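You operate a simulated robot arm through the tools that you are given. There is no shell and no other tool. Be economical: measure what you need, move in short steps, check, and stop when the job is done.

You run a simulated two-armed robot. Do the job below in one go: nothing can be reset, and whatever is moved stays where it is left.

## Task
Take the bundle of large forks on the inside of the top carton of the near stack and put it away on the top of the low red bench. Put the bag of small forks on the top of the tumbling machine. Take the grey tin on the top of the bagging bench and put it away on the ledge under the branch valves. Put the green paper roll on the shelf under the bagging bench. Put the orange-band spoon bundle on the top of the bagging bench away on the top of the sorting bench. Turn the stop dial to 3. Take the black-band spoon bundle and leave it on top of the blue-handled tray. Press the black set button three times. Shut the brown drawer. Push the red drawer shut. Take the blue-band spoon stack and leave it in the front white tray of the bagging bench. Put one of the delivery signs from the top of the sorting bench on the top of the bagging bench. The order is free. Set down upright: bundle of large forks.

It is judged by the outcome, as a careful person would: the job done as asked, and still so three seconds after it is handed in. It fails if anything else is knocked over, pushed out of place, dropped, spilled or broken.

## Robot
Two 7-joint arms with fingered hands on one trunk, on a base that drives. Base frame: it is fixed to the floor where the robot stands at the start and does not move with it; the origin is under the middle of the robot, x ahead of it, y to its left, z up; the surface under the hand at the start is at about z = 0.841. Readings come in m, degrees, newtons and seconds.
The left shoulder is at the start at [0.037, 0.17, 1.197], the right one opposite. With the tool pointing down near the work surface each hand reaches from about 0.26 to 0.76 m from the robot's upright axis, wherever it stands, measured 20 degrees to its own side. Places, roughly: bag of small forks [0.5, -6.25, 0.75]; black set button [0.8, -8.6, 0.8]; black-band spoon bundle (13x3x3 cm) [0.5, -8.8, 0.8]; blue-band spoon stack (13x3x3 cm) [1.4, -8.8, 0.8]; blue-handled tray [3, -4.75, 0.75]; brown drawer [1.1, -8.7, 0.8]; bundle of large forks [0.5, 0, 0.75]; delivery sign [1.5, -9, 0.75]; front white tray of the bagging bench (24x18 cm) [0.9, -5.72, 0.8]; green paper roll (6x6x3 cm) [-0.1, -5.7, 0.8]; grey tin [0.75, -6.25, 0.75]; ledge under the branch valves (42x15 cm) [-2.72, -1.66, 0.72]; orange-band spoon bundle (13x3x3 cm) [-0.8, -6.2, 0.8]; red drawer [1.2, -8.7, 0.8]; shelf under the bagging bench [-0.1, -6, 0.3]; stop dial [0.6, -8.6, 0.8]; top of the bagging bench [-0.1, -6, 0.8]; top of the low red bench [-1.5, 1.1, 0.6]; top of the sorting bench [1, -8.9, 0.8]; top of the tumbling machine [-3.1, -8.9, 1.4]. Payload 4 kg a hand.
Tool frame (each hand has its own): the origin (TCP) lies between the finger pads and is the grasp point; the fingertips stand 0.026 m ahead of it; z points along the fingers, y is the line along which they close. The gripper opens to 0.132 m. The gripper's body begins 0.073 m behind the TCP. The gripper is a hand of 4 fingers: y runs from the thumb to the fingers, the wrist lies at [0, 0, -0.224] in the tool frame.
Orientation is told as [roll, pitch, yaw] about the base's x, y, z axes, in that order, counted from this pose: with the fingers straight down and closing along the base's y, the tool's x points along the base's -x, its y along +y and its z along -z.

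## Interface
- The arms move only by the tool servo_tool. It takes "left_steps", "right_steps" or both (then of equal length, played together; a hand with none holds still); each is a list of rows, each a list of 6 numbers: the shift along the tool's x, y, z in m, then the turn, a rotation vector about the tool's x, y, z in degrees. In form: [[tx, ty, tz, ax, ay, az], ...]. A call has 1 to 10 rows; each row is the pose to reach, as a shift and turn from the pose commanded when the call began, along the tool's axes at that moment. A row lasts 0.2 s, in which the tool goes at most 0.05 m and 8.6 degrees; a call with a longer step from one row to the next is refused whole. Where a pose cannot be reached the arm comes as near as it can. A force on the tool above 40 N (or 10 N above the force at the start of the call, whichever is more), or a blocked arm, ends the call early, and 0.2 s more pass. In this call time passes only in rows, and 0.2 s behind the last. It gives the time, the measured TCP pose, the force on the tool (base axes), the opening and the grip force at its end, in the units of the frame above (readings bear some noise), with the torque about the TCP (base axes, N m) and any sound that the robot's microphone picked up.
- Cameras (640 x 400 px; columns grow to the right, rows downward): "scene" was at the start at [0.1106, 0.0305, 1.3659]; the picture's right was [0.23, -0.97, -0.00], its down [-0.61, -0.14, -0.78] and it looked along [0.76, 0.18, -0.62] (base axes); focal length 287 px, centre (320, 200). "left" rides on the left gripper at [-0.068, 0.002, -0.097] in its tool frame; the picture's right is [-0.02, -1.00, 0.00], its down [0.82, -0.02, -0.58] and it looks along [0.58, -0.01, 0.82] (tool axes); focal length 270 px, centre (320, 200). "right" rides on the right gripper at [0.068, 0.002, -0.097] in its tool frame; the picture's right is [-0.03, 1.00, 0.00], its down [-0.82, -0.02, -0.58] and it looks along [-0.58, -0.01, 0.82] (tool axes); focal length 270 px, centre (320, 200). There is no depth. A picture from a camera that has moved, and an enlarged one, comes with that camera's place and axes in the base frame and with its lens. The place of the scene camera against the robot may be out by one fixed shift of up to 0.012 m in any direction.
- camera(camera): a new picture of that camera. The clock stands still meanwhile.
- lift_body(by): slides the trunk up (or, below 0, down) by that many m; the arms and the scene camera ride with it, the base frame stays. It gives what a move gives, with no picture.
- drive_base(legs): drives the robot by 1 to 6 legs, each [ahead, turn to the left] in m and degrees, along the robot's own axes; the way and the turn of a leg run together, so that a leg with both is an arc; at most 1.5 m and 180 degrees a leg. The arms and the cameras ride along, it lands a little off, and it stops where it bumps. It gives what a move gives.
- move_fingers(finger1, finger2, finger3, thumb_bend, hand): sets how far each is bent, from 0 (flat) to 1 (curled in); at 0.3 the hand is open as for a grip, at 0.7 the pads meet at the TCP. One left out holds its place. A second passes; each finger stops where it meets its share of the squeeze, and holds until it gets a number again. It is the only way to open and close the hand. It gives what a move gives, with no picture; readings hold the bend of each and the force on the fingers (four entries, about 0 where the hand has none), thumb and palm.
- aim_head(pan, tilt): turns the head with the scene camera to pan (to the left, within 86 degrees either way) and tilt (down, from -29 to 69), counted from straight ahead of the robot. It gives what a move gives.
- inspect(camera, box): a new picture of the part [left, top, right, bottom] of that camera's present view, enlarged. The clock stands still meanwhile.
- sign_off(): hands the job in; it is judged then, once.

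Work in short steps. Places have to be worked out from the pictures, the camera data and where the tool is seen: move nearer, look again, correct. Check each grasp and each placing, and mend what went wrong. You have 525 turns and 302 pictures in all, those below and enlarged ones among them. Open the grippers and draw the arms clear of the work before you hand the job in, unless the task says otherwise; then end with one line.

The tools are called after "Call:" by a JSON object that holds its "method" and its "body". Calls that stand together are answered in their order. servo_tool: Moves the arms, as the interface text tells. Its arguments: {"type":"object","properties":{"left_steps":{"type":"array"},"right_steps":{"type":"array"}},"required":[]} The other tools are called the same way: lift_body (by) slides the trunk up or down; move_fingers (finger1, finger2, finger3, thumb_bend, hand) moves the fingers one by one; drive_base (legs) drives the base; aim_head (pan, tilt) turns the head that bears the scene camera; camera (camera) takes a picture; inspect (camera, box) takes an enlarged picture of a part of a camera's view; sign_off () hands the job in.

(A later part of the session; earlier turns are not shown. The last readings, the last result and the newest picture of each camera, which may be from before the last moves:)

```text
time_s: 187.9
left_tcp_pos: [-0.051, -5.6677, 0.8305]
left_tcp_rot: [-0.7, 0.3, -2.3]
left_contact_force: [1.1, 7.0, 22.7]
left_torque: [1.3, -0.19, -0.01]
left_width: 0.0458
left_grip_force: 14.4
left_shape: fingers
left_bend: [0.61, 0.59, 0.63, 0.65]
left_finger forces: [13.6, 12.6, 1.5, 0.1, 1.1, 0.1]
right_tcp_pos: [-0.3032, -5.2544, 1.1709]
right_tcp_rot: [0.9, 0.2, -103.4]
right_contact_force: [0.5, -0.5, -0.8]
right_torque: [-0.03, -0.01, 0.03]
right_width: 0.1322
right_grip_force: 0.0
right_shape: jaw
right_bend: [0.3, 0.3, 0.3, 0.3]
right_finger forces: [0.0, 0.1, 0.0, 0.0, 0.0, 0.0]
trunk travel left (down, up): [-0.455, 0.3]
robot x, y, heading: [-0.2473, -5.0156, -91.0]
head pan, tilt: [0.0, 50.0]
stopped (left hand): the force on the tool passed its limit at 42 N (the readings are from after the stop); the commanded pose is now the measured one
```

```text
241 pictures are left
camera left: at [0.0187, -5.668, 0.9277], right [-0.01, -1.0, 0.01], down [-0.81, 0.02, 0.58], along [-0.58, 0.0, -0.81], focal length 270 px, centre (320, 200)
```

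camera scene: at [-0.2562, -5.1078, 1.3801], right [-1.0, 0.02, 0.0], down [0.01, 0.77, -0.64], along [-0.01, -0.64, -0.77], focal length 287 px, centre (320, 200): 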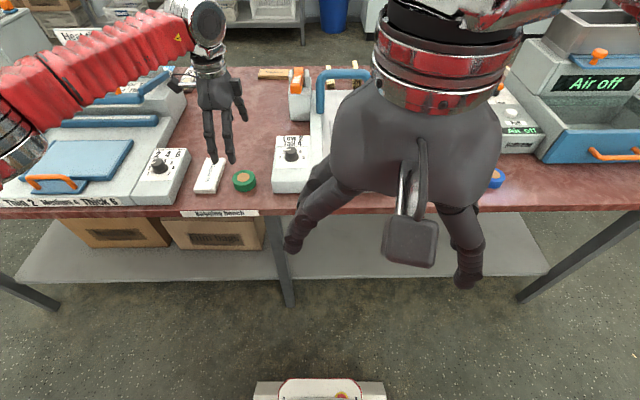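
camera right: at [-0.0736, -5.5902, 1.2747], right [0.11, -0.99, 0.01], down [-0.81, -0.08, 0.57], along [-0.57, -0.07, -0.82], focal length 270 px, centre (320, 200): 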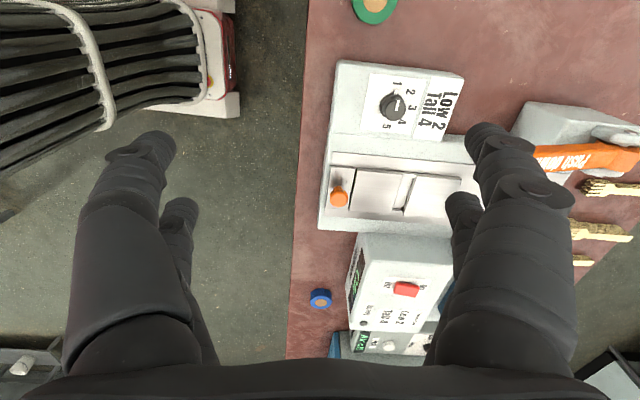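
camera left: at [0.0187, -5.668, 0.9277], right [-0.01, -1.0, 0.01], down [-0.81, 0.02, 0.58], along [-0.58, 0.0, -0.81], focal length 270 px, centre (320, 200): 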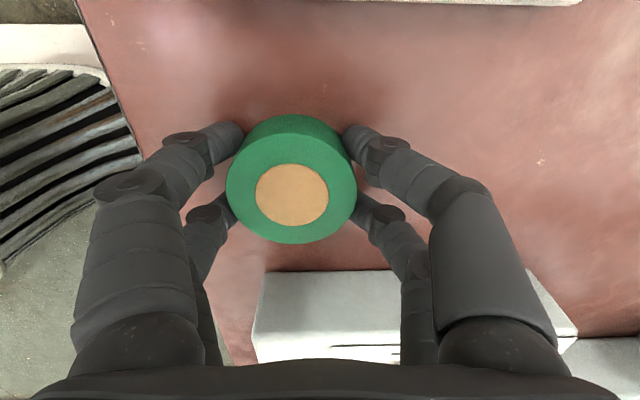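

Curling tips pressed the table. I raise 6 mm and finish closing.

Call:
{"method": "servo_tool", "body": {"left_steps": [[0, 0.004, -0.006, 0, 0, 0]]}}

Call:
{"method": "move_fingers", "body": {"hand": "left", "finger1": 0.7, "finger2": 0.7, "finger3": 0.7, "thumb_bend": 0.7}}

Call:
{"method": "camera", "body": {"camera": "left"}}

```text
time_s: 188.3
left_tcp_pos: [-0.0505, -5.6634, 0.8315]
left_tcp_rot: [-0.4, 0.3, -2.1]
left_contact_force: [-0.1, 0.7, 0.4]
left_torque: [0.05, 0.0, 0.03]
left_width: 0.0437
left_grip_force: 7.6
left_shape: fingers
left_bend: [0.61, 0.6, 0.61, 0.64]
left_finger forces: [3.6, 4.5, 3.6, 0.0, 3.8, 0.1]
right_tcp_pos: [-0.304, -5.2555, 1.171]
right_tcp_rot: [0.8, 0.2, -103.4]
right_contact_force: [-0.1, 0.0, -0.3]
right_torque: [0.01, 0.01, 0.0]
right_width: 0.132
right_grip_force: 0.0
right_shape: jaw
right_bend: [0.3, 0.3, 0.3, 0.3]
right_finger forces: [0.0, 0.1, 0.0, 0.1, 0.0, 0.0]
trunk travel left (down, up): [-0.455, 0.3]
robot x, y, heading: [-0.2438, -5.0157, -90.8]
head pan, tilt: [0.0, 50.0]
```

```text
time_s: 189.3
left_tcp_pos: [-0.052, -5.663, 0.8324]
left_tcp_rot: [-0.5, 0.2, -2.1]
left_contact_force: [0.3, 0.5, -0.3]
left_torque: [0.05, -0.02, 0.01]
left_width: 0.0419
left_grip_force: 17.4
left_shape: fingers
left_bend: [0.58, 0.57, 0.61, 0.65]
left_finger forces: [8.7, 9.0, 7.1, 0.1, 9.9, 0.0]
right_tcp_pos: [-0.3034, -5.2555, 1.1715]
right_tcp_rot: [0.8, 0.3, -103.2]
right_contact_force: [0.0, 0.8, -0.4]
right_torque: [-0.01, -0.02, 0.04]
right_width: 0.1317
right_grip_force: 0.1
right_shape: jaw
right_bend: [0.3, 0.3, 0.3, 0.3]
right_finger forces: [0.1, 0.0, 0.0, 0.1, 0.0, 0.0]
trunk travel left (down, up): [-0.455, 0.3]
robot x, y, heading: [-0.2461, -5.0161, -90.8]
head pan, tilt: [0.0, 50.0]
```

```text
240 pictures are left
camera left: at [0.0191, -5.6636, 0.9297], right [-0.01, -1.0, 0.01], down [-0.81, 0.02, 0.58], along [-0.58, 0.0, -0.81], focal length 270 px, centre (320, 200)
```

left: 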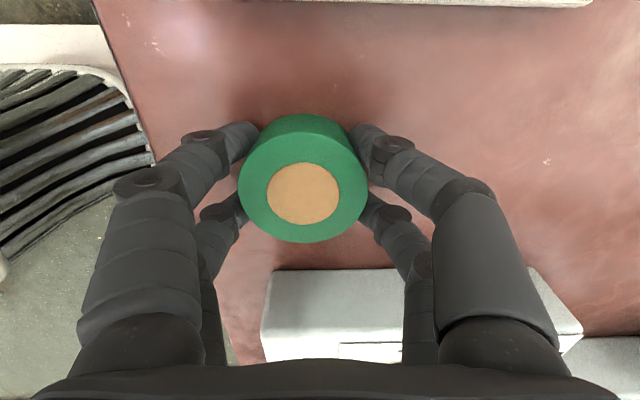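

Firm grip. I lift the roll, draw it back in front of the bench, and raise the right hand clear.

Call:
{"method": "servo_tool", "body": {"left_steps": [[0, 0, -0.03, 0, 0, 0], [0, 0, -0.07, 0, 0, 0], [0, 0, -0.115, 0, 0, 0], [0, 0.03, -0.15, 0, 0, 0], [0, 0.075, -0.15, 0, 0, 0], [0.03, 0.12, -0.15, 0, 0, 0], [0.05, 0.165, -0.15, 0, 0, 0], [0.07, 0.21, -0.15, 0, 0, 0], [0.09, 0.25, -0.15, 0, 0, 0], [0.09, 0.28, -0.15, 0, 0, 0]], "right_steps": [[0, 0, -0.04, 0, 0, 0], [0, 0, -0.08, 0, 0, 0], [0, -0.02, -0.12, 0, 0, 0], [0, -0.05, -0.16, 0, 0, 0], [0, -0.08, -0.2, 0, 0, 0], [0, -0.11, -0.24, 0, 0, 0], [0, -0.14, -0.28, 0, 0, 0], [0, -0.16, -0.3, 0, 0, 0], [0, -0.16, -0.3, 0, 0, 0], [0, -0.16, -0.3, 0, 0, 0]]}}

Call:
{"method": "camera", "body": {"camera": "scene"}}

```text
refused: row 6 steps farther than a row can; nothing moved
```

```text
239 pictures are left
camera scene: at [-0.2552, -5.1078, 1.3801], right [-1.0, 0.02, 0.0], down [0.01, 0.77, -0.64], along [-0.01, -0.64, -0.77], focal length 287 px, centre (320, 200)
```

scene: 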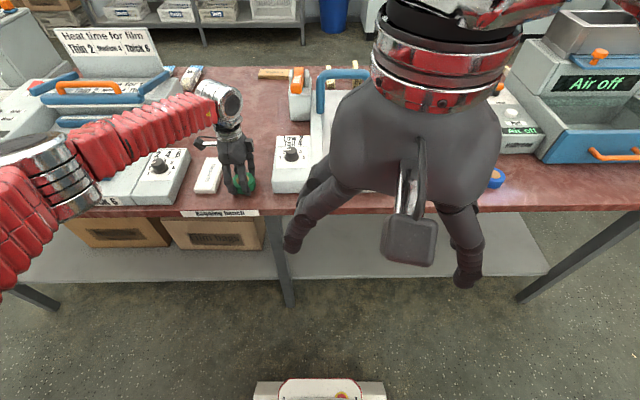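

A step was too long; I resend with smaller ones.

Call:
{"method": "servo_tool", "body": {"left_steps": [[0, 0, -0.03, 0, 0, 0], [0, 0, -0.07, 0, 0, 0], [0, 0, -0.115, 0, 0, 0], [0, 0.025, -0.15, 0, 0, 0], [0, 0.07, -0.15, 0, 0, 0], [0.02, 0.11, -0.15, 0, 0, 0], [0.04, 0.15, -0.15, 0, 0, 0], [0.06, 0.19, -0.15, 0, 0, 0], [0.08, 0.23, -0.15, 0, 0, 0], [0.09, 0.265, -0.15, 0, 0, 0]], "right_steps": [[0, 0, -0.04, 0, 0, 0], [0, 0, -0.08, 0, 0, 0], [0, -0.02, -0.12, 0, 0, 0], [0, -0.045, -0.16, 0, 0, 0], [0, -0.07, -0.2, 0, 0, 0], [0, -0.095, -0.24, 0, 0, 0], [0, -0.12, -0.28, 0, 0, 0], [0, -0.15, -0.3, 0, 0, 0], [0, -0.16, -0.3, 0, 0, 0], [0, -0.16, -0.3, 0, 0, 0]]}}

Call:
{"method": "camera", "body": {"camera": "left"}}

Call:
{"method": "camera", "body": {"camera": "scene"}}

```text
time_s: 191.5
left_tcp_pos: [-0.1257, -5.3936, 0.9801]
left_tcp_rot: [-0.7, 0.2, -2.1]
left_contact_force: [-0.2, 0.1, -0.1]
left_torque: [0.0, 0.02, 0.01]
left_width: 0.0418
left_grip_force: 17.4
left_shape: fingers
left_bend: [0.58, 0.57, 0.61, 0.65]
left_finger forces: [8.3, 9.0, 7.0, 0.1, 9.8, 0.0]
right_tcp_pos: [-0.4457, -5.221, 1.4476]
right_tcp_rot: [0.9, 0.1, -103.3]
right_contact_force: [0.7, 0.4, 0.4]
right_torque: [-0.02, -0.02, -0.01]
right_width: 0.1322
right_grip_force: 0.0
right_shape: jaw
right_bend: [0.3, 0.3, 0.3, 0.3]
right_finger forces: [0.0, 0.1, 0.1, 0.0, 0.0, 0.0]
right hand out of reach, approached as far as the arm can: row 8, 9, 10
trunk travel left (down, up): [-0.455, 0.3]
robot x, y, heading: [-0.246, -5.0138, -90.9]
head pan, tilt: [0.0, 50.0]
```

```text
238 pictures are left
camera left: at [-0.0572, -5.3932, 1.0767], right [-0.01, -1.0, 0.01], down [-0.81, 0.02, 0.58], along [-0.58, 0.0, -0.81], focal length 270 px, centre (320, 200)
```

left: 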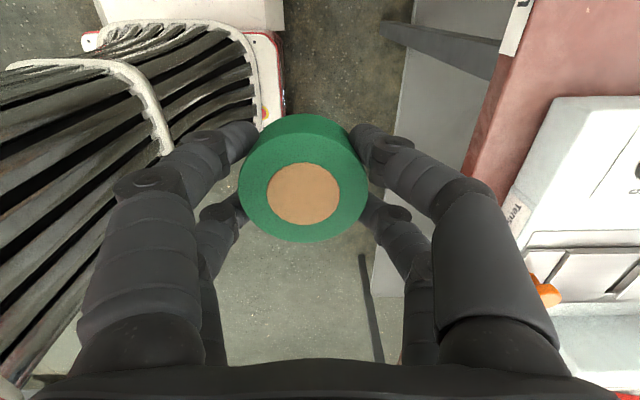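

```text
237 pictures are left
camera scene: at [-0.2551, -5.1058, 1.3803], right [-1.0, 0.02, 0.0], down [0.01, 0.77, -0.64], along [-0.01, -0.64, -0.77], focal length 287 px, centre (320, 200)
```

scene: 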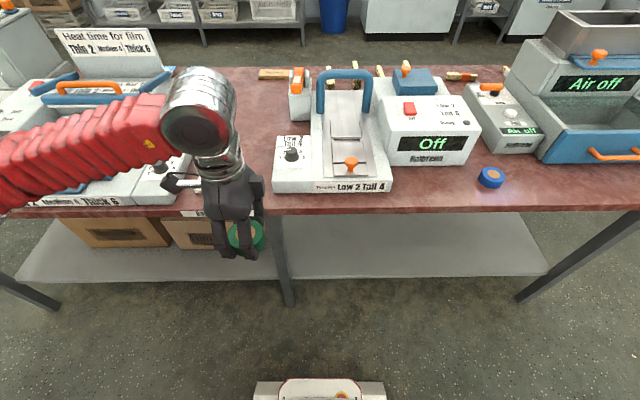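

The middle leg is at x≈-0.15, so I shift the robot ~0.35 m to the right to reach the empty shelf freely.

Call:
{"method": "drive_base", "body": {"legs": [[-0.35, 0], [0, -40], [0.5, 0], [0, 40]]}}

Call:
{"method": "camera", "body": {"camera": "scene"}}

```text
time_s: 200.6
left_tcp_pos: [-0.4389, -5.4244, 0.9789]
left_tcp_rot: [-0.5, 0.1, -0.9]
left_contact_force: [-0.1, -0.6, -1.8]
left_torque: [0.01, 0.02, -0.01]
left_width: 0.0415
left_grip_force: 16.4
left_shape: fingers
left_bend: [0.58, 0.57, 0.61, 0.65]
left_finger forces: [7.9, 8.6, 7.1, 0.0, 9.6, 0.0]
right_tcp_pos: [-0.7627, -5.262, 1.4461]
right_tcp_rot: [0.8, 0.2, -102.1]
right_contact_force: [0.2, 0.0, 0.3]
right_torque: [0.03, -0.01, 0.01]
right_width: 0.1318
right_grip_force: 0.1
right_shape: jaw
right_bend: [0.3, 0.3, 0.3, 0.3]
right_finger forces: [0.0, 0.0, 0.0, 0.1, 0.0, 0.0]
trunk travel left (down, up): [-0.455, 0.3]
robot x, y, heading: [-0.5909, -5.0479, -89.9]
head pan, tilt: [0.0, 50.0]
```

```text
236 pictures are left
camera scene: at [-0.5983, -5.1411, 1.38], right [-1.0, 0.0, 0.0], down [0.0, 0.77, -0.64], along [0.0, -0.64, -0.77], focal length 287 px, centre (320, 200)
```

scene: 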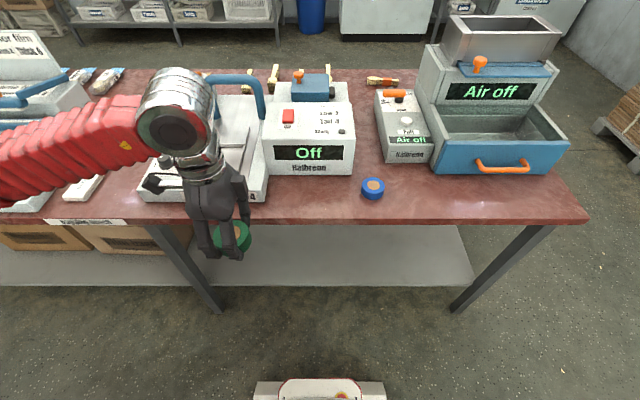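

Clear shelf ahead. I lower the trunk by 0.42 with the roll in front of the bench.

Call:
{"method": "lift_body", "body": {"by": -0.42}}

Call:
{"method": "aim_head", "body": {"pan": 10, "tilt": 35}}

Call:
{"method": "camera", "body": {"camera": "scene"}}

```text
refused: -0.42 is not a number from -0.4 to 0.4
```

```text
time_s: 201.4
left_tcp_pos: [-0.4414, -5.4226, 0.9805]
left_tcp_rot: [-0.5, 0.1, -0.8]
left_contact_force: [0.0, -0.1, -0.7]
left_torque: [0.02, 0.0, -0.01]
left_width: 0.0415
left_grip_force: 16.4
left_shape: fingers
left_bend: [0.58, 0.57, 0.61, 0.65]
left_finger forces: [8.1, 8.3, 7.1, 0.0, 9.6, 0.0]
right_tcp_pos: [-0.7633, -5.2588, 1.4468]
right_tcp_rot: [0.9, 0.2, -102.0]
right_contact_force: [0.0, -0.2, -0.8]
right_torque: [-0.01, -0.01, 0.01]
right_width: 0.1321
right_grip_force: 0.1
right_shape: jaw
right_bend: [0.3, 0.3, 0.3, 0.3]
right_finger forces: [0.0, 0.0, 0.1, 0.0, 0.0, 0.1]
trunk travel left (down, up): [-0.455, 0.3]
robot x, y, heading: [-0.5932, -5.0464, -90.1]
head pan, tilt: [10.0, 35.0]
```

```text
235 pictures are left
camera scene: at [-0.5847, -5.1491, 1.4018], right [-0.98, -0.17, 0.0], down [-0.1, 0.57, -0.82], along [0.14, -0.81, -0.57], focal length 287 px, centre (320, 200)
```

scene: 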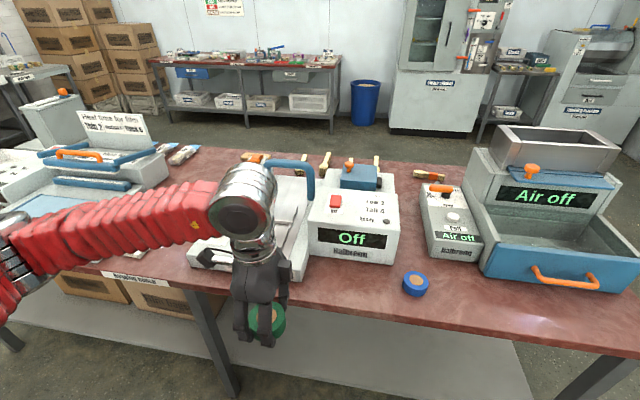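

Limit is 0.4 per call; I lower by 0.4.

Call:
{"method": "lift_body", "body": {"by": -0.4}}

Call:
{"method": "servo_tool", "body": {"left_steps": [[0, 0, 0.04, 0, 0, 0], [0, 0, 0.08, 0, 0, 0], [0, 0, 0.12, 0, 0, 0], [0, 0, 0.16, 0, 0, 0]]}}

Call:
{"method": "camera", "body": {"camera": "scene"}}

```text
time_s: 205.2
left_tcp_pos: [-0.4393, -5.4218, 0.5539]
left_tcp_rot: [5.0, 0.3, -0.9]
left_contact_force: [-0.7, 0.0, 0.0]
left_torque: [-0.06, -0.01, -0.03]
left_width: 0.0414
left_grip_force: 16.4
left_shape: fingers
left_bend: [0.58, 0.57, 0.61, 0.65]
left_finger forces: [8.2, 8.6, 7.2, 0.0, 9.5, 0.1]
right_tcp_pos: [-0.7624, -5.4109, 0.9724]
right_tcp_rot: [-3.5, 20.0, -102.9]
right_contact_force: [-0.3, 0.3, 0.2]
right_torque: [0.0, 0.0, -0.04]
right_width: 0.1317
right_grip_force: 0.0
right_shape: jaw
right_bend: [0.3, 0.3, 0.3, 0.3]
right_finger forces: [0.0, 0.0, 0.0, 0.1, 0.1, 0.0]
trunk travel left (down, up): [-0.055, 0.7]
robot x, y, heading: [-0.5945, -5.0462, -89.9]
head pan, tilt: [10.0, 35.0]
```

```text
time_s: 206.2
left_tcp_pos: [-0.4406, -5.4048, 0.3939]
left_tcp_rot: [5.1, 0.3, -0.9]
left_contact_force: [-0.4, -1.0, 0.0]
left_torque: [0.01, 0.02, 0.0]
left_width: 0.041
left_grip_force: 17.4
left_shape: fingers
left_bend: [0.58, 0.57, 0.62, 0.65]
left_finger forces: [8.2, 8.6, 7.2, 0.1, 9.7, 0.1]
right_tcp_pos: [-0.7618, -5.4118, 0.9705]
right_tcp_rot: [-3.6, 19.9, -102.9]
right_contact_force: [0.2, 0.2, -0.2]
right_torque: [0.02, 0.01, -0.02]
right_width: 0.132
right_grip_force: 0.1
right_shape: jaw
right_bend: [0.3, 0.3, 0.3, 0.3]
right_finger forces: [0.0, 0.0, 0.0, 0.1, 0.0, 0.0]
trunk travel left (down, up): [-0.055, 0.7]
robot x, y, heading: [-0.5954, -5.0455, -90.0]
head pan, tilt: [10.0, 35.0]
```

```text
234 pictures are left
camera scene: at [-0.5828, -5.3045, 0.9849], right [-0.98, -0.18, 0.0], down [-0.1, 0.57, -0.82], along [0.14, -0.81, -0.57], focal length 287 px, centre (320, 200)
```

scene: 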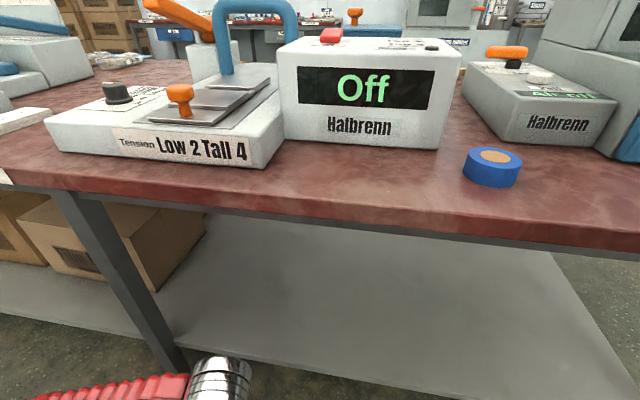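

The trunk leans forward, so I can reach the shelf without driving. I level the hand and slide it in under the bench top.

Call:
{"method": "servo_tool", "body": {"left_steps": [[0, 0, 0, 5, 0, 0], [0, -0.04, 0.01, 5, 0, 0], [0, -0.08, 0.015, 5, 0, 0], [0, -0.12, 0.02, 5, 0, 0], [0, -0.16, 0.022, 5, 0, 0]]}}

Call:
{"method": "aim_head", "body": {"pan": 15, "tilt": 62}}

Call:
{"method": "camera", "body": {"camera": "scene"}}

Call:
{"method": "camera", "body": {"camera": "left"}}

```text
time_s: 207.4
left_tcp_pos: [-0.4413, -5.5677, 0.3614]
left_tcp_rot: [0.1, 0.2, -0.9]
left_contact_force: [-0.5, 0.4, -0.1]
left_torque: [-0.03, -0.03, 0.0]
left_width: 0.0414
left_grip_force: 16.7
left_shape: fingers
left_bend: [0.58, 0.57, 0.62, 0.65]
left_finger forces: [8.3, 8.7, 7.3, 0.0, 9.7, 0.1]
right_tcp_pos: [-0.762, -5.4125, 0.9713]
right_tcp_rot: [-3.6, 20.0, -103.0]
right_contact_force: [0.4, 0.1, -0.2]
right_torque: [0.02, 0.0, 0.01]
right_width: 0.1319
right_grip_force: 0.1
right_shape: jaw
right_bend: [0.3, 0.3, 0.3, 0.3]
right_finger forces: [0.0, 0.1, 0.1, 0.1, 0.0, 0.0]
trunk travel left (down, up): [-0.055, 0.7]
robot x, y, heading: [-0.5932, -5.0469, -90.1]
head pan, tilt: [10.0, 35.0]
```

```text
time_s: 208.3
left_tcp_pos: [-0.4414, -5.5677, 0.3602]
left_tcp_rot: [0.1, 0.3, -0.8]
left_contact_force: [-0.1, 0.0, -1.0]
left_torque: [0.0, -0.03, -0.01]
left_width: 0.0411
left_grip_force: 16.8
left_shape: fingers
left_bend: [0.58, 0.57, 0.62, 0.65]
left_finger forces: [8.3, 8.6, 7.3, 0.0, 9.7, 0.0]
right_tcp_pos: [-0.7618, -5.4126, 0.9714]
right_tcp_rot: [-3.6, 20.0, -102.9]
right_contact_force: [-0.5, 0.9, 0.6]
right_torque: [0.01, 0.04, -0.01]
right_width: 0.1318
right_grip_force: 0.2
right_shape: jaw
right_bend: [0.3, 0.3, 0.3, 0.3]
right_finger forces: [0.1, 0.0, 0.1, 0.0, 0.1, 0.1]
trunk travel left (down, up): [-0.055, 0.7]
robot x, y, heading: [-0.5927, -5.0491, -89.7]
head pan, tilt: [15.0, 62.0]
```

```text
233 pictures are left
camera scene: at [-0.5814, -5.28, 0.9484], right [-0.97, -0.26, 0.0], down [-0.23, 0.85, -0.47], along [0.12, -0.45, -0.88], focal length 287 px, centre (320, 200)
```

scene: 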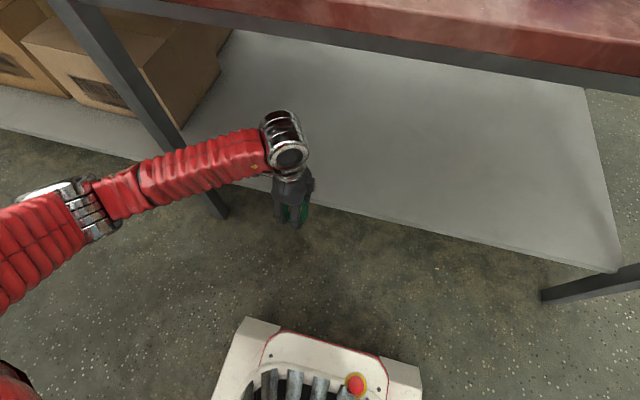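

```text
232 pictures are left
camera left: at [-0.3724, -5.566, 0.4577], right [0.01, -1.0, 0.0], down [-0.81, -0.01, 0.58], along [-0.58, 0.0, -0.81], focal length 270 px, centre (320, 200)
```

left: 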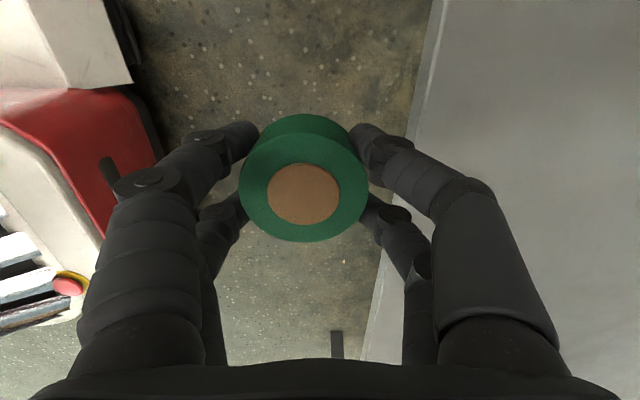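

The shelf edge is at y≈-5.62. I move in another 0.15 m.

Call:
{"method": "servo_tool", "body": {"left_steps": [[0, -0.04, 0, 0, 0, 0], [0, -0.08, 0, 0, 0, 0], [0, -0.12, 0, 0, 0, 0], [0, -0.155, 0, 0, 0, 0]]}}

Call:
{"method": "camera", "body": {"camera": "left"}}

Call:
{"method": "camera", "body": {"camera": "scene"}}

```text
time_s: 209.3
left_tcp_pos: [-0.4462, -5.7186, 0.36]
left_tcp_rot: [0.1, 0.3, -0.9]
left_contact_force: [0.2, 0.3, -0.8]
left_torque: [-0.03, -0.03, -0.01]
left_width: 0.0412
left_grip_force: 16.7
left_shape: fingers
left_bend: [0.58, 0.57, 0.62, 0.65]
left_finger forces: [8.4, 8.8, 7.3, 0.0, 9.7, 0.0]
right_tcp_pos: [-0.7623, -5.4122, 0.9713]
right_tcp_rot: [-3.6, 20.0, -102.9]
right_contact_force: [0.3, -0.3, 0.3]
right_torque: [-0.02, -0.02, 0.05]
right_width: 0.1319
right_grip_force: 0.1
right_shape: jaw
right_bend: [0.3, 0.3, 0.3, 0.3]
right_finger forces: [0.0, 0.0, 0.0, 0.1, 0.0, 0.0]
trunk travel left (down, up): [-0.055, 0.7]
robot x, y, heading: [-0.59, -5.0463, -90.1]
head pan, tilt: [15.0, 62.0]
```

```text
231 pictures are left
camera left: at [-0.3775, -5.7174, 0.4566], right [0.01, -1.0, 0.0], down [-0.81, -0.01, 0.58], along [-0.58, 0.0, -0.81], focal length 270 px, centre (320, 200)
```

left: 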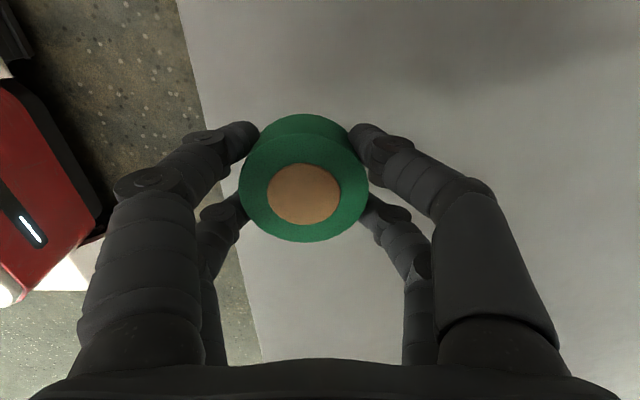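

```text
230 pictures are left
camera scene: at [-0.5814, -5.2799, 0.9483], right [-0.97, -0.26, 0.0], down [-0.23, 0.85, -0.47], along [0.12, -0.45, -0.88], focal length 287 px, centre (320, 200)
```

scene: 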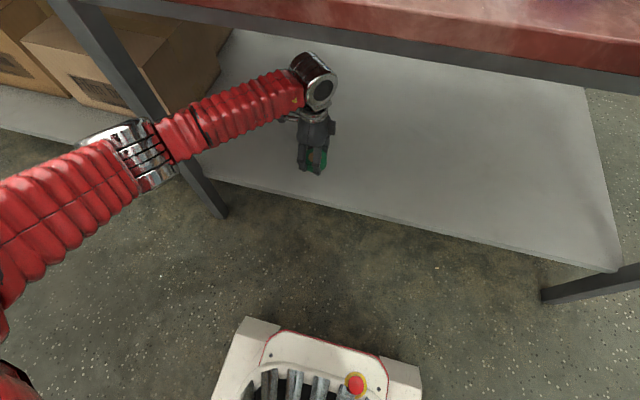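

Roll is over the shelf. A bit deeper, then lower to contact.

Call:
{"method": "servo_tool", "body": {"left_steps": [[0, -0.03, 0.01, 0, 0, 0], [0, -0.03, 0.02, 0, 0, 0], [0, -0.03, 0.026, 0, 0, 0], [0, -0.03, 0.03, 0, 0, 0]]}}

```text
time_s: 210.3
left_tcp_pos: [-0.4468, -5.7493, 0.3282]
left_tcp_rot: [0.1, 0.3, -0.9]
left_contact_force: [-0.1, -0.4, 0.9]
left_torque: [-0.01, 0.05, -0.02]
left_width: 0.0412
left_grip_force: 17.6
left_shape: fingers
left_bend: [0.58, 0.57, 0.62, 0.65]
left_finger forces: [8.2, 8.7, 7.4, 0.0, 9.7, 0.1]
right_tcp_pos: [-0.7628, -5.4115, 0.9704]
right_tcp_rot: [-3.7, 20.0, -102.9]
right_contact_force: [0.6, 0.9, -0.7]
right_torque: [0.0, 0.02, 0.05]
right_width: 0.1319
right_grip_force: 0.1
right_shape: jaw
right_bend: [0.3, 0.3, 0.3, 0.3]
right_finger forces: [0.0, 0.0, 0.0, 0.0, 0.0, 0.1]
trunk travel left (down, up): [-0.055, 0.7]
robot x, y, heading: [-0.5933, -5.0485, -90.2]
head pan, tilt: [15.0, 62.0]
```

No contact yet; a little further.

Call:
{"method": "servo_tool", "body": {"left_steps": [[0, 0, 0.005, 0, 0, 0], [0, 0, 0.01, 0, 0, 0]]}}

```text
time_s: 210.9
left_tcp_pos: [-0.4465, -5.75, 0.3176]
left_tcp_rot: [0.1, 0.4, -0.8]
left_contact_force: [1.0, -0.1, -1.0]
left_torque: [0.01, 0.02, -0.02]
left_width: 0.0412
left_grip_force: 17.2
left_shape: fingers
left_bend: [0.58, 0.57, 0.62, 0.65]
left_finger forces: [8.1, 8.8, 7.3, 0.0, 9.7, 0.1]
right_tcp_pos: [-0.763, -5.4124, 0.9711]
right_tcp_rot: [-3.6, 20.0, -102.9]
right_contact_force: [-0.3, 0.4, 0.4]
right_torque: [0.01, 0.0, 0.0]
right_width: 0.1322
right_grip_force: 0.0
right_shape: jaw
right_bend: [0.3, 0.3, 0.3, 0.3]
right_finger forces: [0.0, 0.0, 0.0, 0.0, 0.0, 0.1]
trunk travel left (down, up): [-0.055, 0.7]
robot x, y, heading: [-0.5915, -5.0456, -90.0]
head pan, tilt: [15.0, 62.0]
```

Still free; I continue in 4 mm rows watching force.

Call:
{"method": "servo_tool", "body": {"left_steps": [[0, 0, 0.004, 0, 0, 0], [0, 0, 0.008, 0, 0, 0], [0, 0, 0.012, 0, 0, 0]]}}

Call:
{"method": "camera", "body": {"camera": "left"}}

```text
time_s: 211.7
left_tcp_pos: [-0.4451, -5.7495, 0.3057]
left_tcp_rot: [0.0, 0.4, -0.9]
left_contact_force: [-0.3, 0.6, -0.4]
left_torque: [-0.01, -0.01, -0.03]
left_width: 0.0411
left_grip_force: 17.1
left_shape: fingers
left_bend: [0.58, 0.57, 0.62, 0.65]
left_finger forces: [8.3, 8.8, 7.3, 0.0, 9.7, 0.0]
right_tcp_pos: [-0.7618, -5.4128, 0.9716]
right_tcp_rot: [-3.6, 20.0, -102.9]
right_contact_force: [0.8, 0.3, -0.3]
right_torque: [0.01, 0.0, 0.0]
right_width: 0.132
right_grip_force: 0.0
right_shape: jaw
right_bend: [0.3, 0.3, 0.3, 0.3]
right_finger forces: [0.0, 0.0, 0.0, 0.0, 0.1, 0.1]
trunk travel left (down, up): [-0.055, 0.7]
robot x, y, heading: [-0.5939, -5.0482, -89.7]
head pan, tilt: [15.0, 62.0]
```

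```text
229 pictures are left
camera left: at [-0.3761, -5.7492, 0.4024], right [0.01, -1.0, 0.0], down [-0.81, -0.01, 0.58], along [-0.58, 0.0, -0.81], focal length 270 px, centre (320, 200)
```

left: 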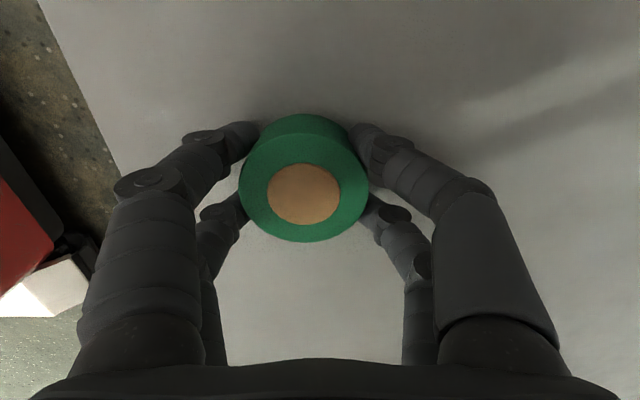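

Shelf surface seems about z 0.26; continue.

Call:
{"method": "servo_tool", "body": {"left_steps": [[0, 0, 0.004, 0, 0, 0], [0, 0, 0.008, 0, 0, 0], [0, 0, 0.011, 0, 0, 0], [0, 0, 0.014, 0, 0, 0]]}}

```text
time_s: 212.7
left_tcp_pos: [-0.4457, -5.753, 0.301]
left_tcp_rot: [-0.3, 0.4, -0.9]
left_contact_force: [5.2, 5.5, 24.8]
left_torque: [1.25, -0.26, -0.14]
left_width: 0.0417
left_grip_force: 26.9
left_shape: fingers
left_bend: [0.6, 0.58, 0.63, 0.66]
left_finger forces: [20.6, 19.1, 6.4, 0.0, 8.0, 0.1]
right_tcp_pos: [-0.7621, -5.4101, 0.9724]
right_tcp_rot: [-3.6, 19.9, -102.9]
right_contact_force: [0.5, -0.3, 0.6]
right_torque: [-0.02, 0.02, 0.02]
right_width: 0.1321
right_grip_force: 0.0
right_shape: jaw
right_bend: [0.3, 0.3, 0.3, 0.3]
right_finger forces: [0.1, 0.1, 0.1, 0.1, 0.0, 0.1]
trunk travel left (down, up): [-0.055, 0.7]
robot x, y, heading: [-0.594, -5.0441, -89.9]
head pan, tilt: [15.0, 62.0]
stopped in row 4 (left hand): the force on the tool passed its limit at 43 N (the readings are from after the stop); the commanded pose is now the measured one
```

On the shelf. I ease up 5 mm and open.

Call:
{"method": "servo_tool", "body": {"left_steps": [[0, 0, -0.005, 0, 0, 0]]}}

Call:
{"method": "move_fingers", "body": {"hand": "left", "finger1": 0.45, "finger2": 0.45, "finger3": 0.45, "thumb_bend": 0.45}}

Call:
{"method": "servo_tool", "body": {"left_steps": [[0, 0, -0.03, 0, 0, 0], [0, 0, -0.06, 0, 0, 0], [0, 0.04, -0.06, 0, 0, 0], [0, 0.08, -0.06, 0, 0, 0], [0, 0.12, -0.06, 0, 0, 0], [0, 0.16, -0.06, 0, 0, 0], [0, 0.2, -0.06, 0, 0, 0], [0, 0.24, -0.06, 0, 0, 0], [0, 0.28, -0.06, 0, 0, 0], [0, 0.32, -0.06, 0, 0, 0]]}}

Call:
{"method": "camera", "body": {"camera": "scene"}}

```text
time_s: 213.1
left_tcp_pos: [-0.4466, -5.7516, 0.3008]
left_tcp_rot: [-0.2, 0.3, -0.9]
left_contact_force: [-0.2, 0.2, 8.2]
left_torque: [0.32, -0.04, 0.0]
left_width: 0.0412
left_grip_force: 22.8
left_shape: fingers
left_bend: [0.6, 0.58, 0.62, 0.66]
left_finger forces: [13.5, 13.0, 8.2, 0.0, 10.2, 0.1]
right_tcp_pos: [-0.7612, -5.4123, 0.9715]
right_tcp_rot: [-3.5, 20.0, -102.8]
right_contact_force: [-0.3, -0.5, -0.1]
right_torque: [-0.02, 0.04, -0.01]
right_width: 0.1322
right_grip_force: 0.1
right_shape: jaw
right_bend: [0.3, 0.3, 0.3, 0.3]
right_finger forces: [0.1, 0.0, 0.0, 0.0, 0.0, 0.0]
trunk travel left (down, up): [-0.055, 0.7]
robot x, y, heading: [-0.5947, -5.0448, -90.0]
head pan, tilt: [15.0, 62.0]
```

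```text
time_s: 214.1
left_tcp_pos: [-0.4457, -5.7508, 0.3028]
left_tcp_rot: [-0.2, 0.3, -0.9]
left_contact_force: [-0.7, -3.5, 7.0]
left_torque: [0.25, -0.14, -0.01]
left_width: 0.0748
left_grip_force: 4.3
left_shape: fingers
left_bend: [0.51, 0.45, 0.45, 0.45]
left_finger forces: [8.1, 0.1, 0.1, 0.1, 0.0, 0.0]
right_tcp_pos: [-0.7618, -5.4121, 0.9722]
right_tcp_rot: [-3.4, 19.8, -102.9]
right_contact_force: [0.1, 0.6, 0.1]
right_torque: [-0.02, 0.0, 0.01]
right_width: 0.1322
right_grip_force: 0.1
right_shape: jaw
right_bend: [0.3, 0.3, 0.3, 0.3]
right_finger forces: [0.0, 0.0, 0.0, 0.1, 0.1, 0.1]
trunk travel left (down, up): [-0.055, 0.7]
robot x, y, heading: [-0.5915, -5.0488, -89.9]
head pan, tilt: [15.0, 62.0]
```

```text
time_s: 216.3
left_tcp_pos: [-0.4398, -5.4316, 0.3663]
left_tcp_rot: [-0.1, 0.4, -0.8]
left_contact_force: [0.0, 0.7, -0.2]
left_torque: [0.02, 0.02, -0.03]
left_width: 0.0822
left_grip_force: 0.0
left_shape: fingers
left_bend: [0.45, 0.45, 0.45, 0.45]
left_finger forces: [0.0, 0.0, 0.0, 0.1, 0.0, 0.0]
right_tcp_pos: [-0.7611, -5.413, 0.9723]
right_tcp_rot: [-3.5, 20.0, -102.9]
right_contact_force: [0.6, -0.6, 0.3]
right_torque: [-0.01, 0.01, 0.01]
right_width: 0.1324
right_grip_force: 0.1
right_shape: jaw
right_bend: [0.3, 0.3, 0.3, 0.3]
right_finger forces: [0.0, 0.0, 0.0, 0.0, 0.0, 0.0]
trunk travel left (down, up): [-0.055, 0.7]
robot x, y, heading: [-0.5917, -5.043, -90.0]
head pan, tilt: [15.0, 62.0]
```

```text
228 pictures are left
camera scene: at [-0.5815, -5.2798, 0.9484], right [-0.97, -0.26, 0.0], down [-0.23, 0.85, -0.47], along [0.12, -0.45, -0.88], focal length 287 px, centre (320, 200)
```

scene: 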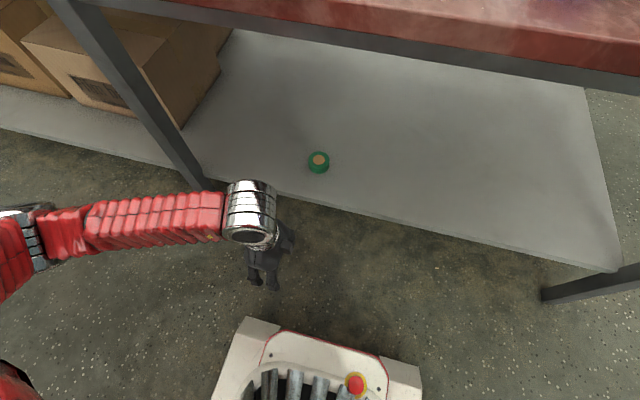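

Roll stands on the shelf. I back away, raise the trunk and straighten both hands.

Call:
{"method": "drive_base", "body": {"legs": [[-0.3, 0]]}}

Call:
{"method": "lift_body", "body": {"by": 0.4}}

Call:
{"method": "servo_tool", "body": {"left_steps": [[0, 0, -0.04, 0, 0, 8], [0, 0, -0.08, 0, 0, 16], [0, 0, -0.12, 0, 0, 24], [0, 0, -0.16, 0, 0, 32], [0, 0, -0.2, 0, 0, 40], [0, 0, -0.24, 0, 0, 48], [0, 0, -0.28, 0, 0, 56], [0, 0, -0.32, 0, 0, 64], [-0.02, 0, -0.36, 0, 0, 72], [-0.05, 0, -0.38, 0, 0, 80]], "right_steps": [[0, 0, 0, 0, 0, 0], [0, 0, 0, 0, 0, -4], [0, 0, 0, 0, 0, -8], [0, 0, 0, 0, 0, -12], [0, 0, 0, 0, 0, -12], [0, 0, 0, 0, 0, -12], [0, 0, 0, 0, 0, -12], [0, 0, 0, 0, 0, -12], [0, 0, 0, 0, 0, -12], [0, 0, 0, 0, 0, -12]]}}

Call:
{"method": "move_fingers", "body": {"hand": "left", "finger1": 0.3, "finger2": 0.3, "finger3": 0.3, "thumb_bend": 0.3}}

```text
time_s: 218.3
left_tcp_pos: [-0.4387, -5.131, 0.3642]
left_tcp_rot: [-0.2, 0.3, -0.8]
left_contact_force: [0.4, -1.7, -0.2]
left_torque: [-0.03, 0.03, 0.0]
left_width: 0.0824
left_grip_force: 0.2
left_shape: fingers
left_bend: [0.45, 0.45, 0.45, 0.45]
left_finger forces: [0.2, 0.0, 0.1, 0.0, 0.0, 0.0]
right_tcp_pos: [-0.7623, -5.1124, 0.972]
right_tcp_rot: [-3.6, 20.0, -102.7]
right_contact_force: [0.8, -0.7, -1.1]
right_torque: [0.01, 0.04, 0.0]
right_width: 0.1319
right_grip_force: 0.0
right_shape: jaw
right_bend: [0.3, 0.3, 0.3, 0.3]
right_finger forces: [0.0, 0.0, 0.0, 0.0, 0.1, 0.1]
trunk travel left (down, up): [-0.055, 0.7]
robot x, y, heading: [-0.5904, -4.7464, -89.7]
head pan, tilt: [15.0, 62.0]
```

```text
time_s: 222.2
left_tcp_pos: [-0.4395, -5.1323, 0.7645]
left_tcp_rot: [-0.1, 0.5, -0.8]
left_contact_force: [-0.2, -0.3, -1.3]
left_torque: [-0.04, 0.0, 0.01]
left_width: 0.0824
left_grip_force: 0.0
left_shape: fingers
left_bend: [0.45, 0.45, 0.45, 0.45]
left_finger forces: [0.0, 0.0, 0.1, 0.0, 0.0, 0.0]
right_tcp_pos: [-0.7629, -5.1134, 1.3726]
right_tcp_rot: [-3.6, 19.9, -102.8]
right_contact_force: [-0.2, -0.3, 0.5]
right_torque: [-0.02, 0.0, -0.03]
right_width: 0.1319
right_grip_force: 0.1
right_shape: jaw
right_bend: [0.3, 0.3, 0.3, 0.3]
right_finger forces: [0.0, 0.0, 0.0, 0.0, 0.0, 0.0]
trunk travel left (down, up): [-0.455, 0.3]
robot x, y, heading: [-0.5952, -4.7473, -89.7]
head pan, tilt: [15.0, 62.0]
```

```text
time_s: 224.4
left_tcp_pos: [-0.3851, -5.1293, 1.1441]
left_tcp_rot: [-0.4, 0.0, -81.0]
left_contact_force: [0.0, 0.3, 0.5]
left_torque: [-0.03, 0.02, -0.02]
left_width: 0.0825
left_grip_force: 0.0
left_shape: fingers
left_bend: [0.45, 0.45, 0.45, 0.45]
left_finger forces: [0.0, 0.0, 0.0, 0.0, 0.0, 0.1]
right_tcp_pos: [-0.7607, -5.1122, 1.3729]
right_tcp_rot: [0.8, 20.2, -90.1]
right_contact_force: [0.2, 0.3, -0.3]
right_torque: [-0.02, 0.07, 0.0]
right_width: 0.132
right_grip_force: 0.1
right_shape: jaw
right_bend: [0.3, 0.3, 0.3, 0.3]
right_finger forces: [0.0, 0.1, 0.0, 0.0, 0.1, 0.0]
trunk travel left (down, up): [-0.455, 0.3]
robot x, y, heading: [-0.5955, -4.7482, -90.3]
head pan, tilt: [15.0, 62.0]
```

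```text
time_s: 225.4
left_tcp_pos: [-0.3863, -5.1298, 1.1443]
left_tcp_rot: [-0.4, -0.1, -80.8]
left_contact_force: [-0.5, 0.4, 0.0]
left_torque: [-0.03, 0.03, -0.02]
left_width: 0.1325
left_grip_force: 0.1
left_shape: fingers
left_bend: [0.3, 0.3, 0.3, 0.3]
left_finger forces: [0.0, 0.0, 0.1, 0.0, 0.0, 0.1]
right_tcp_pos: [-0.7604, -5.1123, 1.3722]
right_tcp_rot: [1.0, 20.3, -90.2]
right_contact_force: [-0.1, 0.6, 1.3]
right_torque: [0.02, 0.04, 0.0]
right_width: 0.132
right_grip_force: 0.1
right_shape: jaw
right_bend: [0.3, 0.3, 0.3, 0.3]
right_finger forces: [0.0, 0.0, 0.1, 0.0, 0.0, 0.0]
trunk travel left (down, up): [-0.455, 0.3]
robot x, y, heading: [-0.5964, -4.7478, -89.7]
head pan, tilt: [15.0, 62.0]
```

Next to the south side by the west end. I check the way west.

Call:
{"method": "aim_head", "body": {"pan": -70, "tilt": 30}}

Call:
{"method": "camera", "body": {"camera": "scene"}}

```text
time_s: 227.0
left_tcp_pos: [-0.386, -5.1312, 1.1438]
left_tcp_rot: [-0.4, -0.1, -80.8]
left_contact_force: [0.0, 0.3, -0.7]
left_torque: [0.01, 0.0, -0.02]
left_width: 0.1323
left_grip_force: 0.2
left_shape: fingers
left_bend: [0.3, 0.3, 0.3, 0.3]
left_finger forces: [0.1, 0.0, 0.1, 0.0, 0.0, 0.0]
right_tcp_pos: [-0.761, -5.1126, 1.373]
right_tcp_rot: [0.7, 20.2, -90.1]
right_contact_force: [-0.4, 0.6, 0.5]
right_torque: [-0.03, -0.03, -0.01]
right_width: 0.132
right_grip_force: 0.0
right_shape: jaw
right_bend: [0.3, 0.3, 0.3, 0.3]
right_finger forces: [0.0, 0.0, 0.1, 0.0, 0.0, 0.1]
trunk travel left (down, up): [-0.455, 0.3]
robot x, y, heading: [-0.59, -4.7494, -89.8]
head pan, tilt: [-70.0, 30.0]
```

```text
227 pictures are left
camera scene: at [-0.684, -4.7944, 1.4096], right [-0.35, 0.94, 0.0], down [0.47, 0.17, -0.87], along [-0.81, -0.3, -0.5], focal length 287 px, centre (320, 200)
```

scene: 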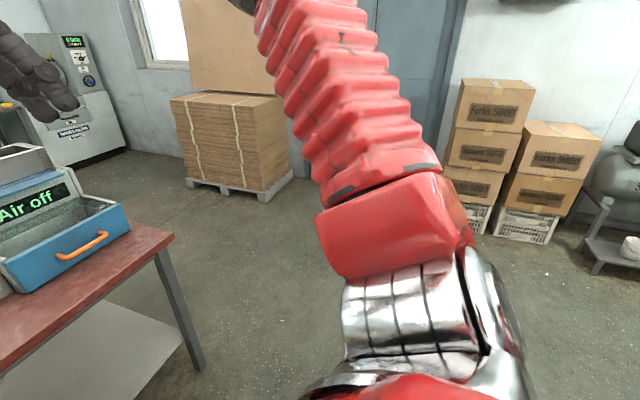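

Clear lane at x≈-1.85 between bench end (-1.25) and the pallet (-2.5). I drive round to the south side.

Call:
{"method": "drive_base", "body": {"legs": [[0, -45], [0, -45], [1.2, 0], [0, 45], [0, 45]]}}

Call:
{"method": "aim_head", "body": {"pan": 0, "tilt": 25}}

Call:
{"method": "camera", "body": {"camera": "scene"}}

```text
time_s: 229.2
left_tcp_pos: [-0.6607, -5.1777, 1.1464]
left_tcp_rot: [-0.3, -0.1, -118.3]
left_contact_force: [0.1, 0.5, -0.3]
left_torque: [-0.05, -0.01, -0.05]
left_width: 0.1332
left_grip_force: 0.0
left_shape: fingers
left_bend: [0.3, 0.3, 0.3, 0.3]
left_finger forces: [0.0, 0.0, 0.0, 0.0, 0.1, 0.0]
right_tcp_pos: [-0.9485, -4.9348, 1.373]
right_tcp_rot: [0.9, 20.2, -127.4]
right_contact_force: [-0.4, 0.3, 0.1]
right_torque: [-0.01, -0.02, 0.02]
right_width: 0.1323
right_grip_force: 0.0
right_shape: jaw
right_bend: [0.3, 0.3, 0.3, 0.3]
right_finger forces: [0.0, 0.0, 0.1, 0.0, 0.1, 0.0]
trunk travel left (down, up): [-0.455, 0.3]
robot x, y, heading: [-0.563, -4.763, -128.5]
head pan, tilt: [-70.0, 30.0]
stopped in leg 1: the robot was blocked; the commanded pose is now the measured one
```

```text
time_s: 230.7
left_tcp_pos: [-0.6588, -5.1777, 1.145]
left_tcp_rot: [-0.4, -0.1, -118.1]
left_contact_force: [-0.5, -0.4, 0.3]
left_torque: [-0.02, 0.01, 0.04]
left_width: 0.1331
left_grip_force: 0.0
left_shape: fingers
left_bend: [0.3, 0.3, 0.3, 0.3]
left_finger forces: [0.1, 0.0, 0.0, 0.0, 0.0, 0.0]
right_tcp_pos: [-0.9457, -4.9356, 1.3731]
right_tcp_rot: [0.8, 20.2, -127.3]
right_contact_force: [-0.5, -0.4, -0.1]
right_torque: [-0.01, 0.02, -0.02]
right_width: 0.1321
right_grip_force: 0.0
right_shape: jaw
right_bend: [0.3, 0.3, 0.3, 0.3]
right_finger forces: [0.1, 0.0, 0.0, 0.0, 0.0, 0.1]
trunk travel left (down, up): [-0.455, 0.3]
robot x, y, heading: [-0.5636, -4.7671, -128.5]
head pan, tilt: [0.0, 25.0]
```

```text
226 pictures are left
camera scene: at [-0.6437, -4.8487, 1.4176], right [-0.78, 0.62, 0.0], down [0.26, 0.33, -0.91], along [-0.56, -0.71, -0.42], focal length 287 px, centre (320, 200)
```

scene: 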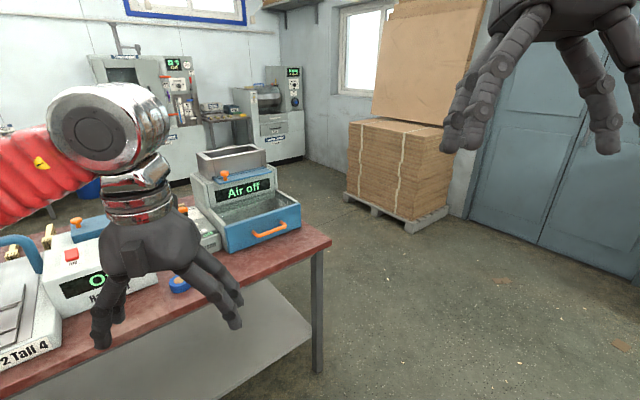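

No visible contact; I simply continue with shorter legs.

Call:
{"method": "drive_base", "body": {"legs": [[0, -26], [0, -26], [1.2, 0]]}}

Call:
{"method": "drive_base", "body": {"legs": [[0, 30], [0, 30], [0, 30], [1.0, 0]]}}

```text
time_s: 233.6
left_tcp_pos: [-0.924, -4.9968, 1.1454]
left_tcp_rot: [-0.2, -0.1, -162.3]
left_contact_force: [0.2, 0.3, -0.5]
left_torque: [0.01, 0.02, -0.02]
left_width: 0.1331
left_grip_force: 0.0
left_shape: fingers
left_bend: [0.3, 0.3, 0.3, 0.3]
left_finger forces: [0.0, 0.0, 0.0, 0.2, 0.0, 0.1]
right_tcp_pos: [-0.9601, -4.6225, 1.3742]
right_tcp_rot: [0.8, 20.1, -171.5]
right_contact_force: [0.2, -0.1, -0.2]
right_torque: [-0.02, 0.02, -0.03]
right_width: 0.1322
right_grip_force: 0.0
right_shape: jaw
right_bend: [0.3, 0.3, 0.3, 0.3]
right_finger forces: [0.0, 0.0, 0.1, 0.0, 0.0, 0.0]
trunk travel left (down, up): [-0.455, 0.3]
robot x, y, heading: [-0.5626, -4.8096, -173.7]
head pan, tilt: [0.0, 25.0]
stopped in leg 2: the robot was blocked; the commanded pose is now the measured one
```

```text
time_s: 237.1
left_tcp_pos: [-0.6106, -5.2212, 1.1464]
left_tcp_rot: [-0.6, 0.0, -106.6]
left_contact_force: [0.4, 0.2, -0.6]
left_torque: [0.05, 0.05, 0.01]
left_width: 0.133
left_grip_force: 0.0
left_shape: fingers
left_bend: [0.3, 0.3, 0.3, 0.3]
left_finger forces: [0.1, 0.1, 0.0, 0.0, 0.0, 0.0]
right_tcp_pos: [-0.9371, -5.0389, 1.3757]
right_tcp_rot: [0.6, 20.4, -115.9]
right_contact_force: [1.2, -1.1, 0.2]
right_torque: [0.07, 0.05, 0.05]
right_width: 0.132
right_grip_force: 0.1
right_shape: jaw
right_bend: [0.3, 0.3, 0.3, 0.3]
right_finger forces: [0.0, 0.0, 0.1, 0.0, 0.0, 0.0]
trunk travel left (down, up): [-0.455, 0.3]
robot x, y, heading: [-0.61, -4.7884, -116.2]
head pan, tilt: [0.0, 25.0]
stopped in leg 2: the robot was blocked; the commanded pose is now the measured one
```

Turns seem to stall past ~45° per call, so I take ≤40° per call.

Call:
{"method": "drive_base", "body": {"legs": [[0, -40], [0.3, 0]]}}

Call:
{"method": "drive_base", "body": {"legs": [[0, -24], [0.95, 0]]}}

```text
time_s: 241.3
left_tcp_pos: [-1.1734, -5.241, 1.1465]
left_tcp_rot: [-0.3, 0.0, -146.4]
left_contact_force: [-1.0, 0.2, 0.2]
left_torque: [-0.01, -0.05, 0.03]
left_width: 0.133
left_grip_force: 0.0
left_shape: fingers
left_bend: [0.3, 0.3, 0.3, 0.3]
left_finger forces: [0.0, 0.0, 0.1, 0.0, 0.0, 0.0]
right_tcp_pos: [-1.3092, -4.8886, 1.3747]
right_tcp_rot: [1.1, 20.2, -155.6]
right_contact_force: [-0.4, 0.3, 0.1]
right_torque: [-0.06, 0.01, -0.03]
right_width: 0.1322
right_grip_force: 0.1
right_shape: jaw
right_bend: [0.3, 0.3, 0.3, 0.3]
right_finger forces: [0.0, 0.1, 0.1, 0.0, 0.0, 0.1]
trunk travel left (down, up): [-0.455, 0.3]
robot x, y, heading: [-0.8827, -4.9327, -155.5]
head pan, tilt: [0.0, 25.0]
```

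```text
time_s: 247.7
left_tcp_pos: [-2.221, -5.1208, 1.1478]
left_tcp_rot: [-0.4, 0.0, -169.2]
left_contact_force: [0.1, 0.5, 0.2]
left_torque: [-0.01, -0.02, -0.04]
left_width: 0.1332
left_grip_force: 0.1
left_shape: fingers
left_bend: [0.3, 0.3, 0.3, 0.3]
left_finger forces: [0.0, 0.1, 0.0, 0.0, 0.0, 0.0]
right_tcp_pos: [-2.2123, -4.7442, 1.3762]
right_tcp_rot: [0.8, 20.2, -178.4]
right_contact_force: [0.4, 0.8, -0.3]
right_torque: [0.01, -0.01, 0.0]
right_width: 0.1323
right_grip_force: 0.0
right_shape: jaw
right_bend: [0.3, 0.3, 0.3, 0.3]
right_finger forces: [0.1, 0.0, 0.0, 0.1, 0.0, 0.0]
trunk travel left (down, up): [-0.455, 0.3]
robot x, y, heading: [-1.8309, -4.9451, -178.3]
head pan, tilt: [0.0, 25.0]
```

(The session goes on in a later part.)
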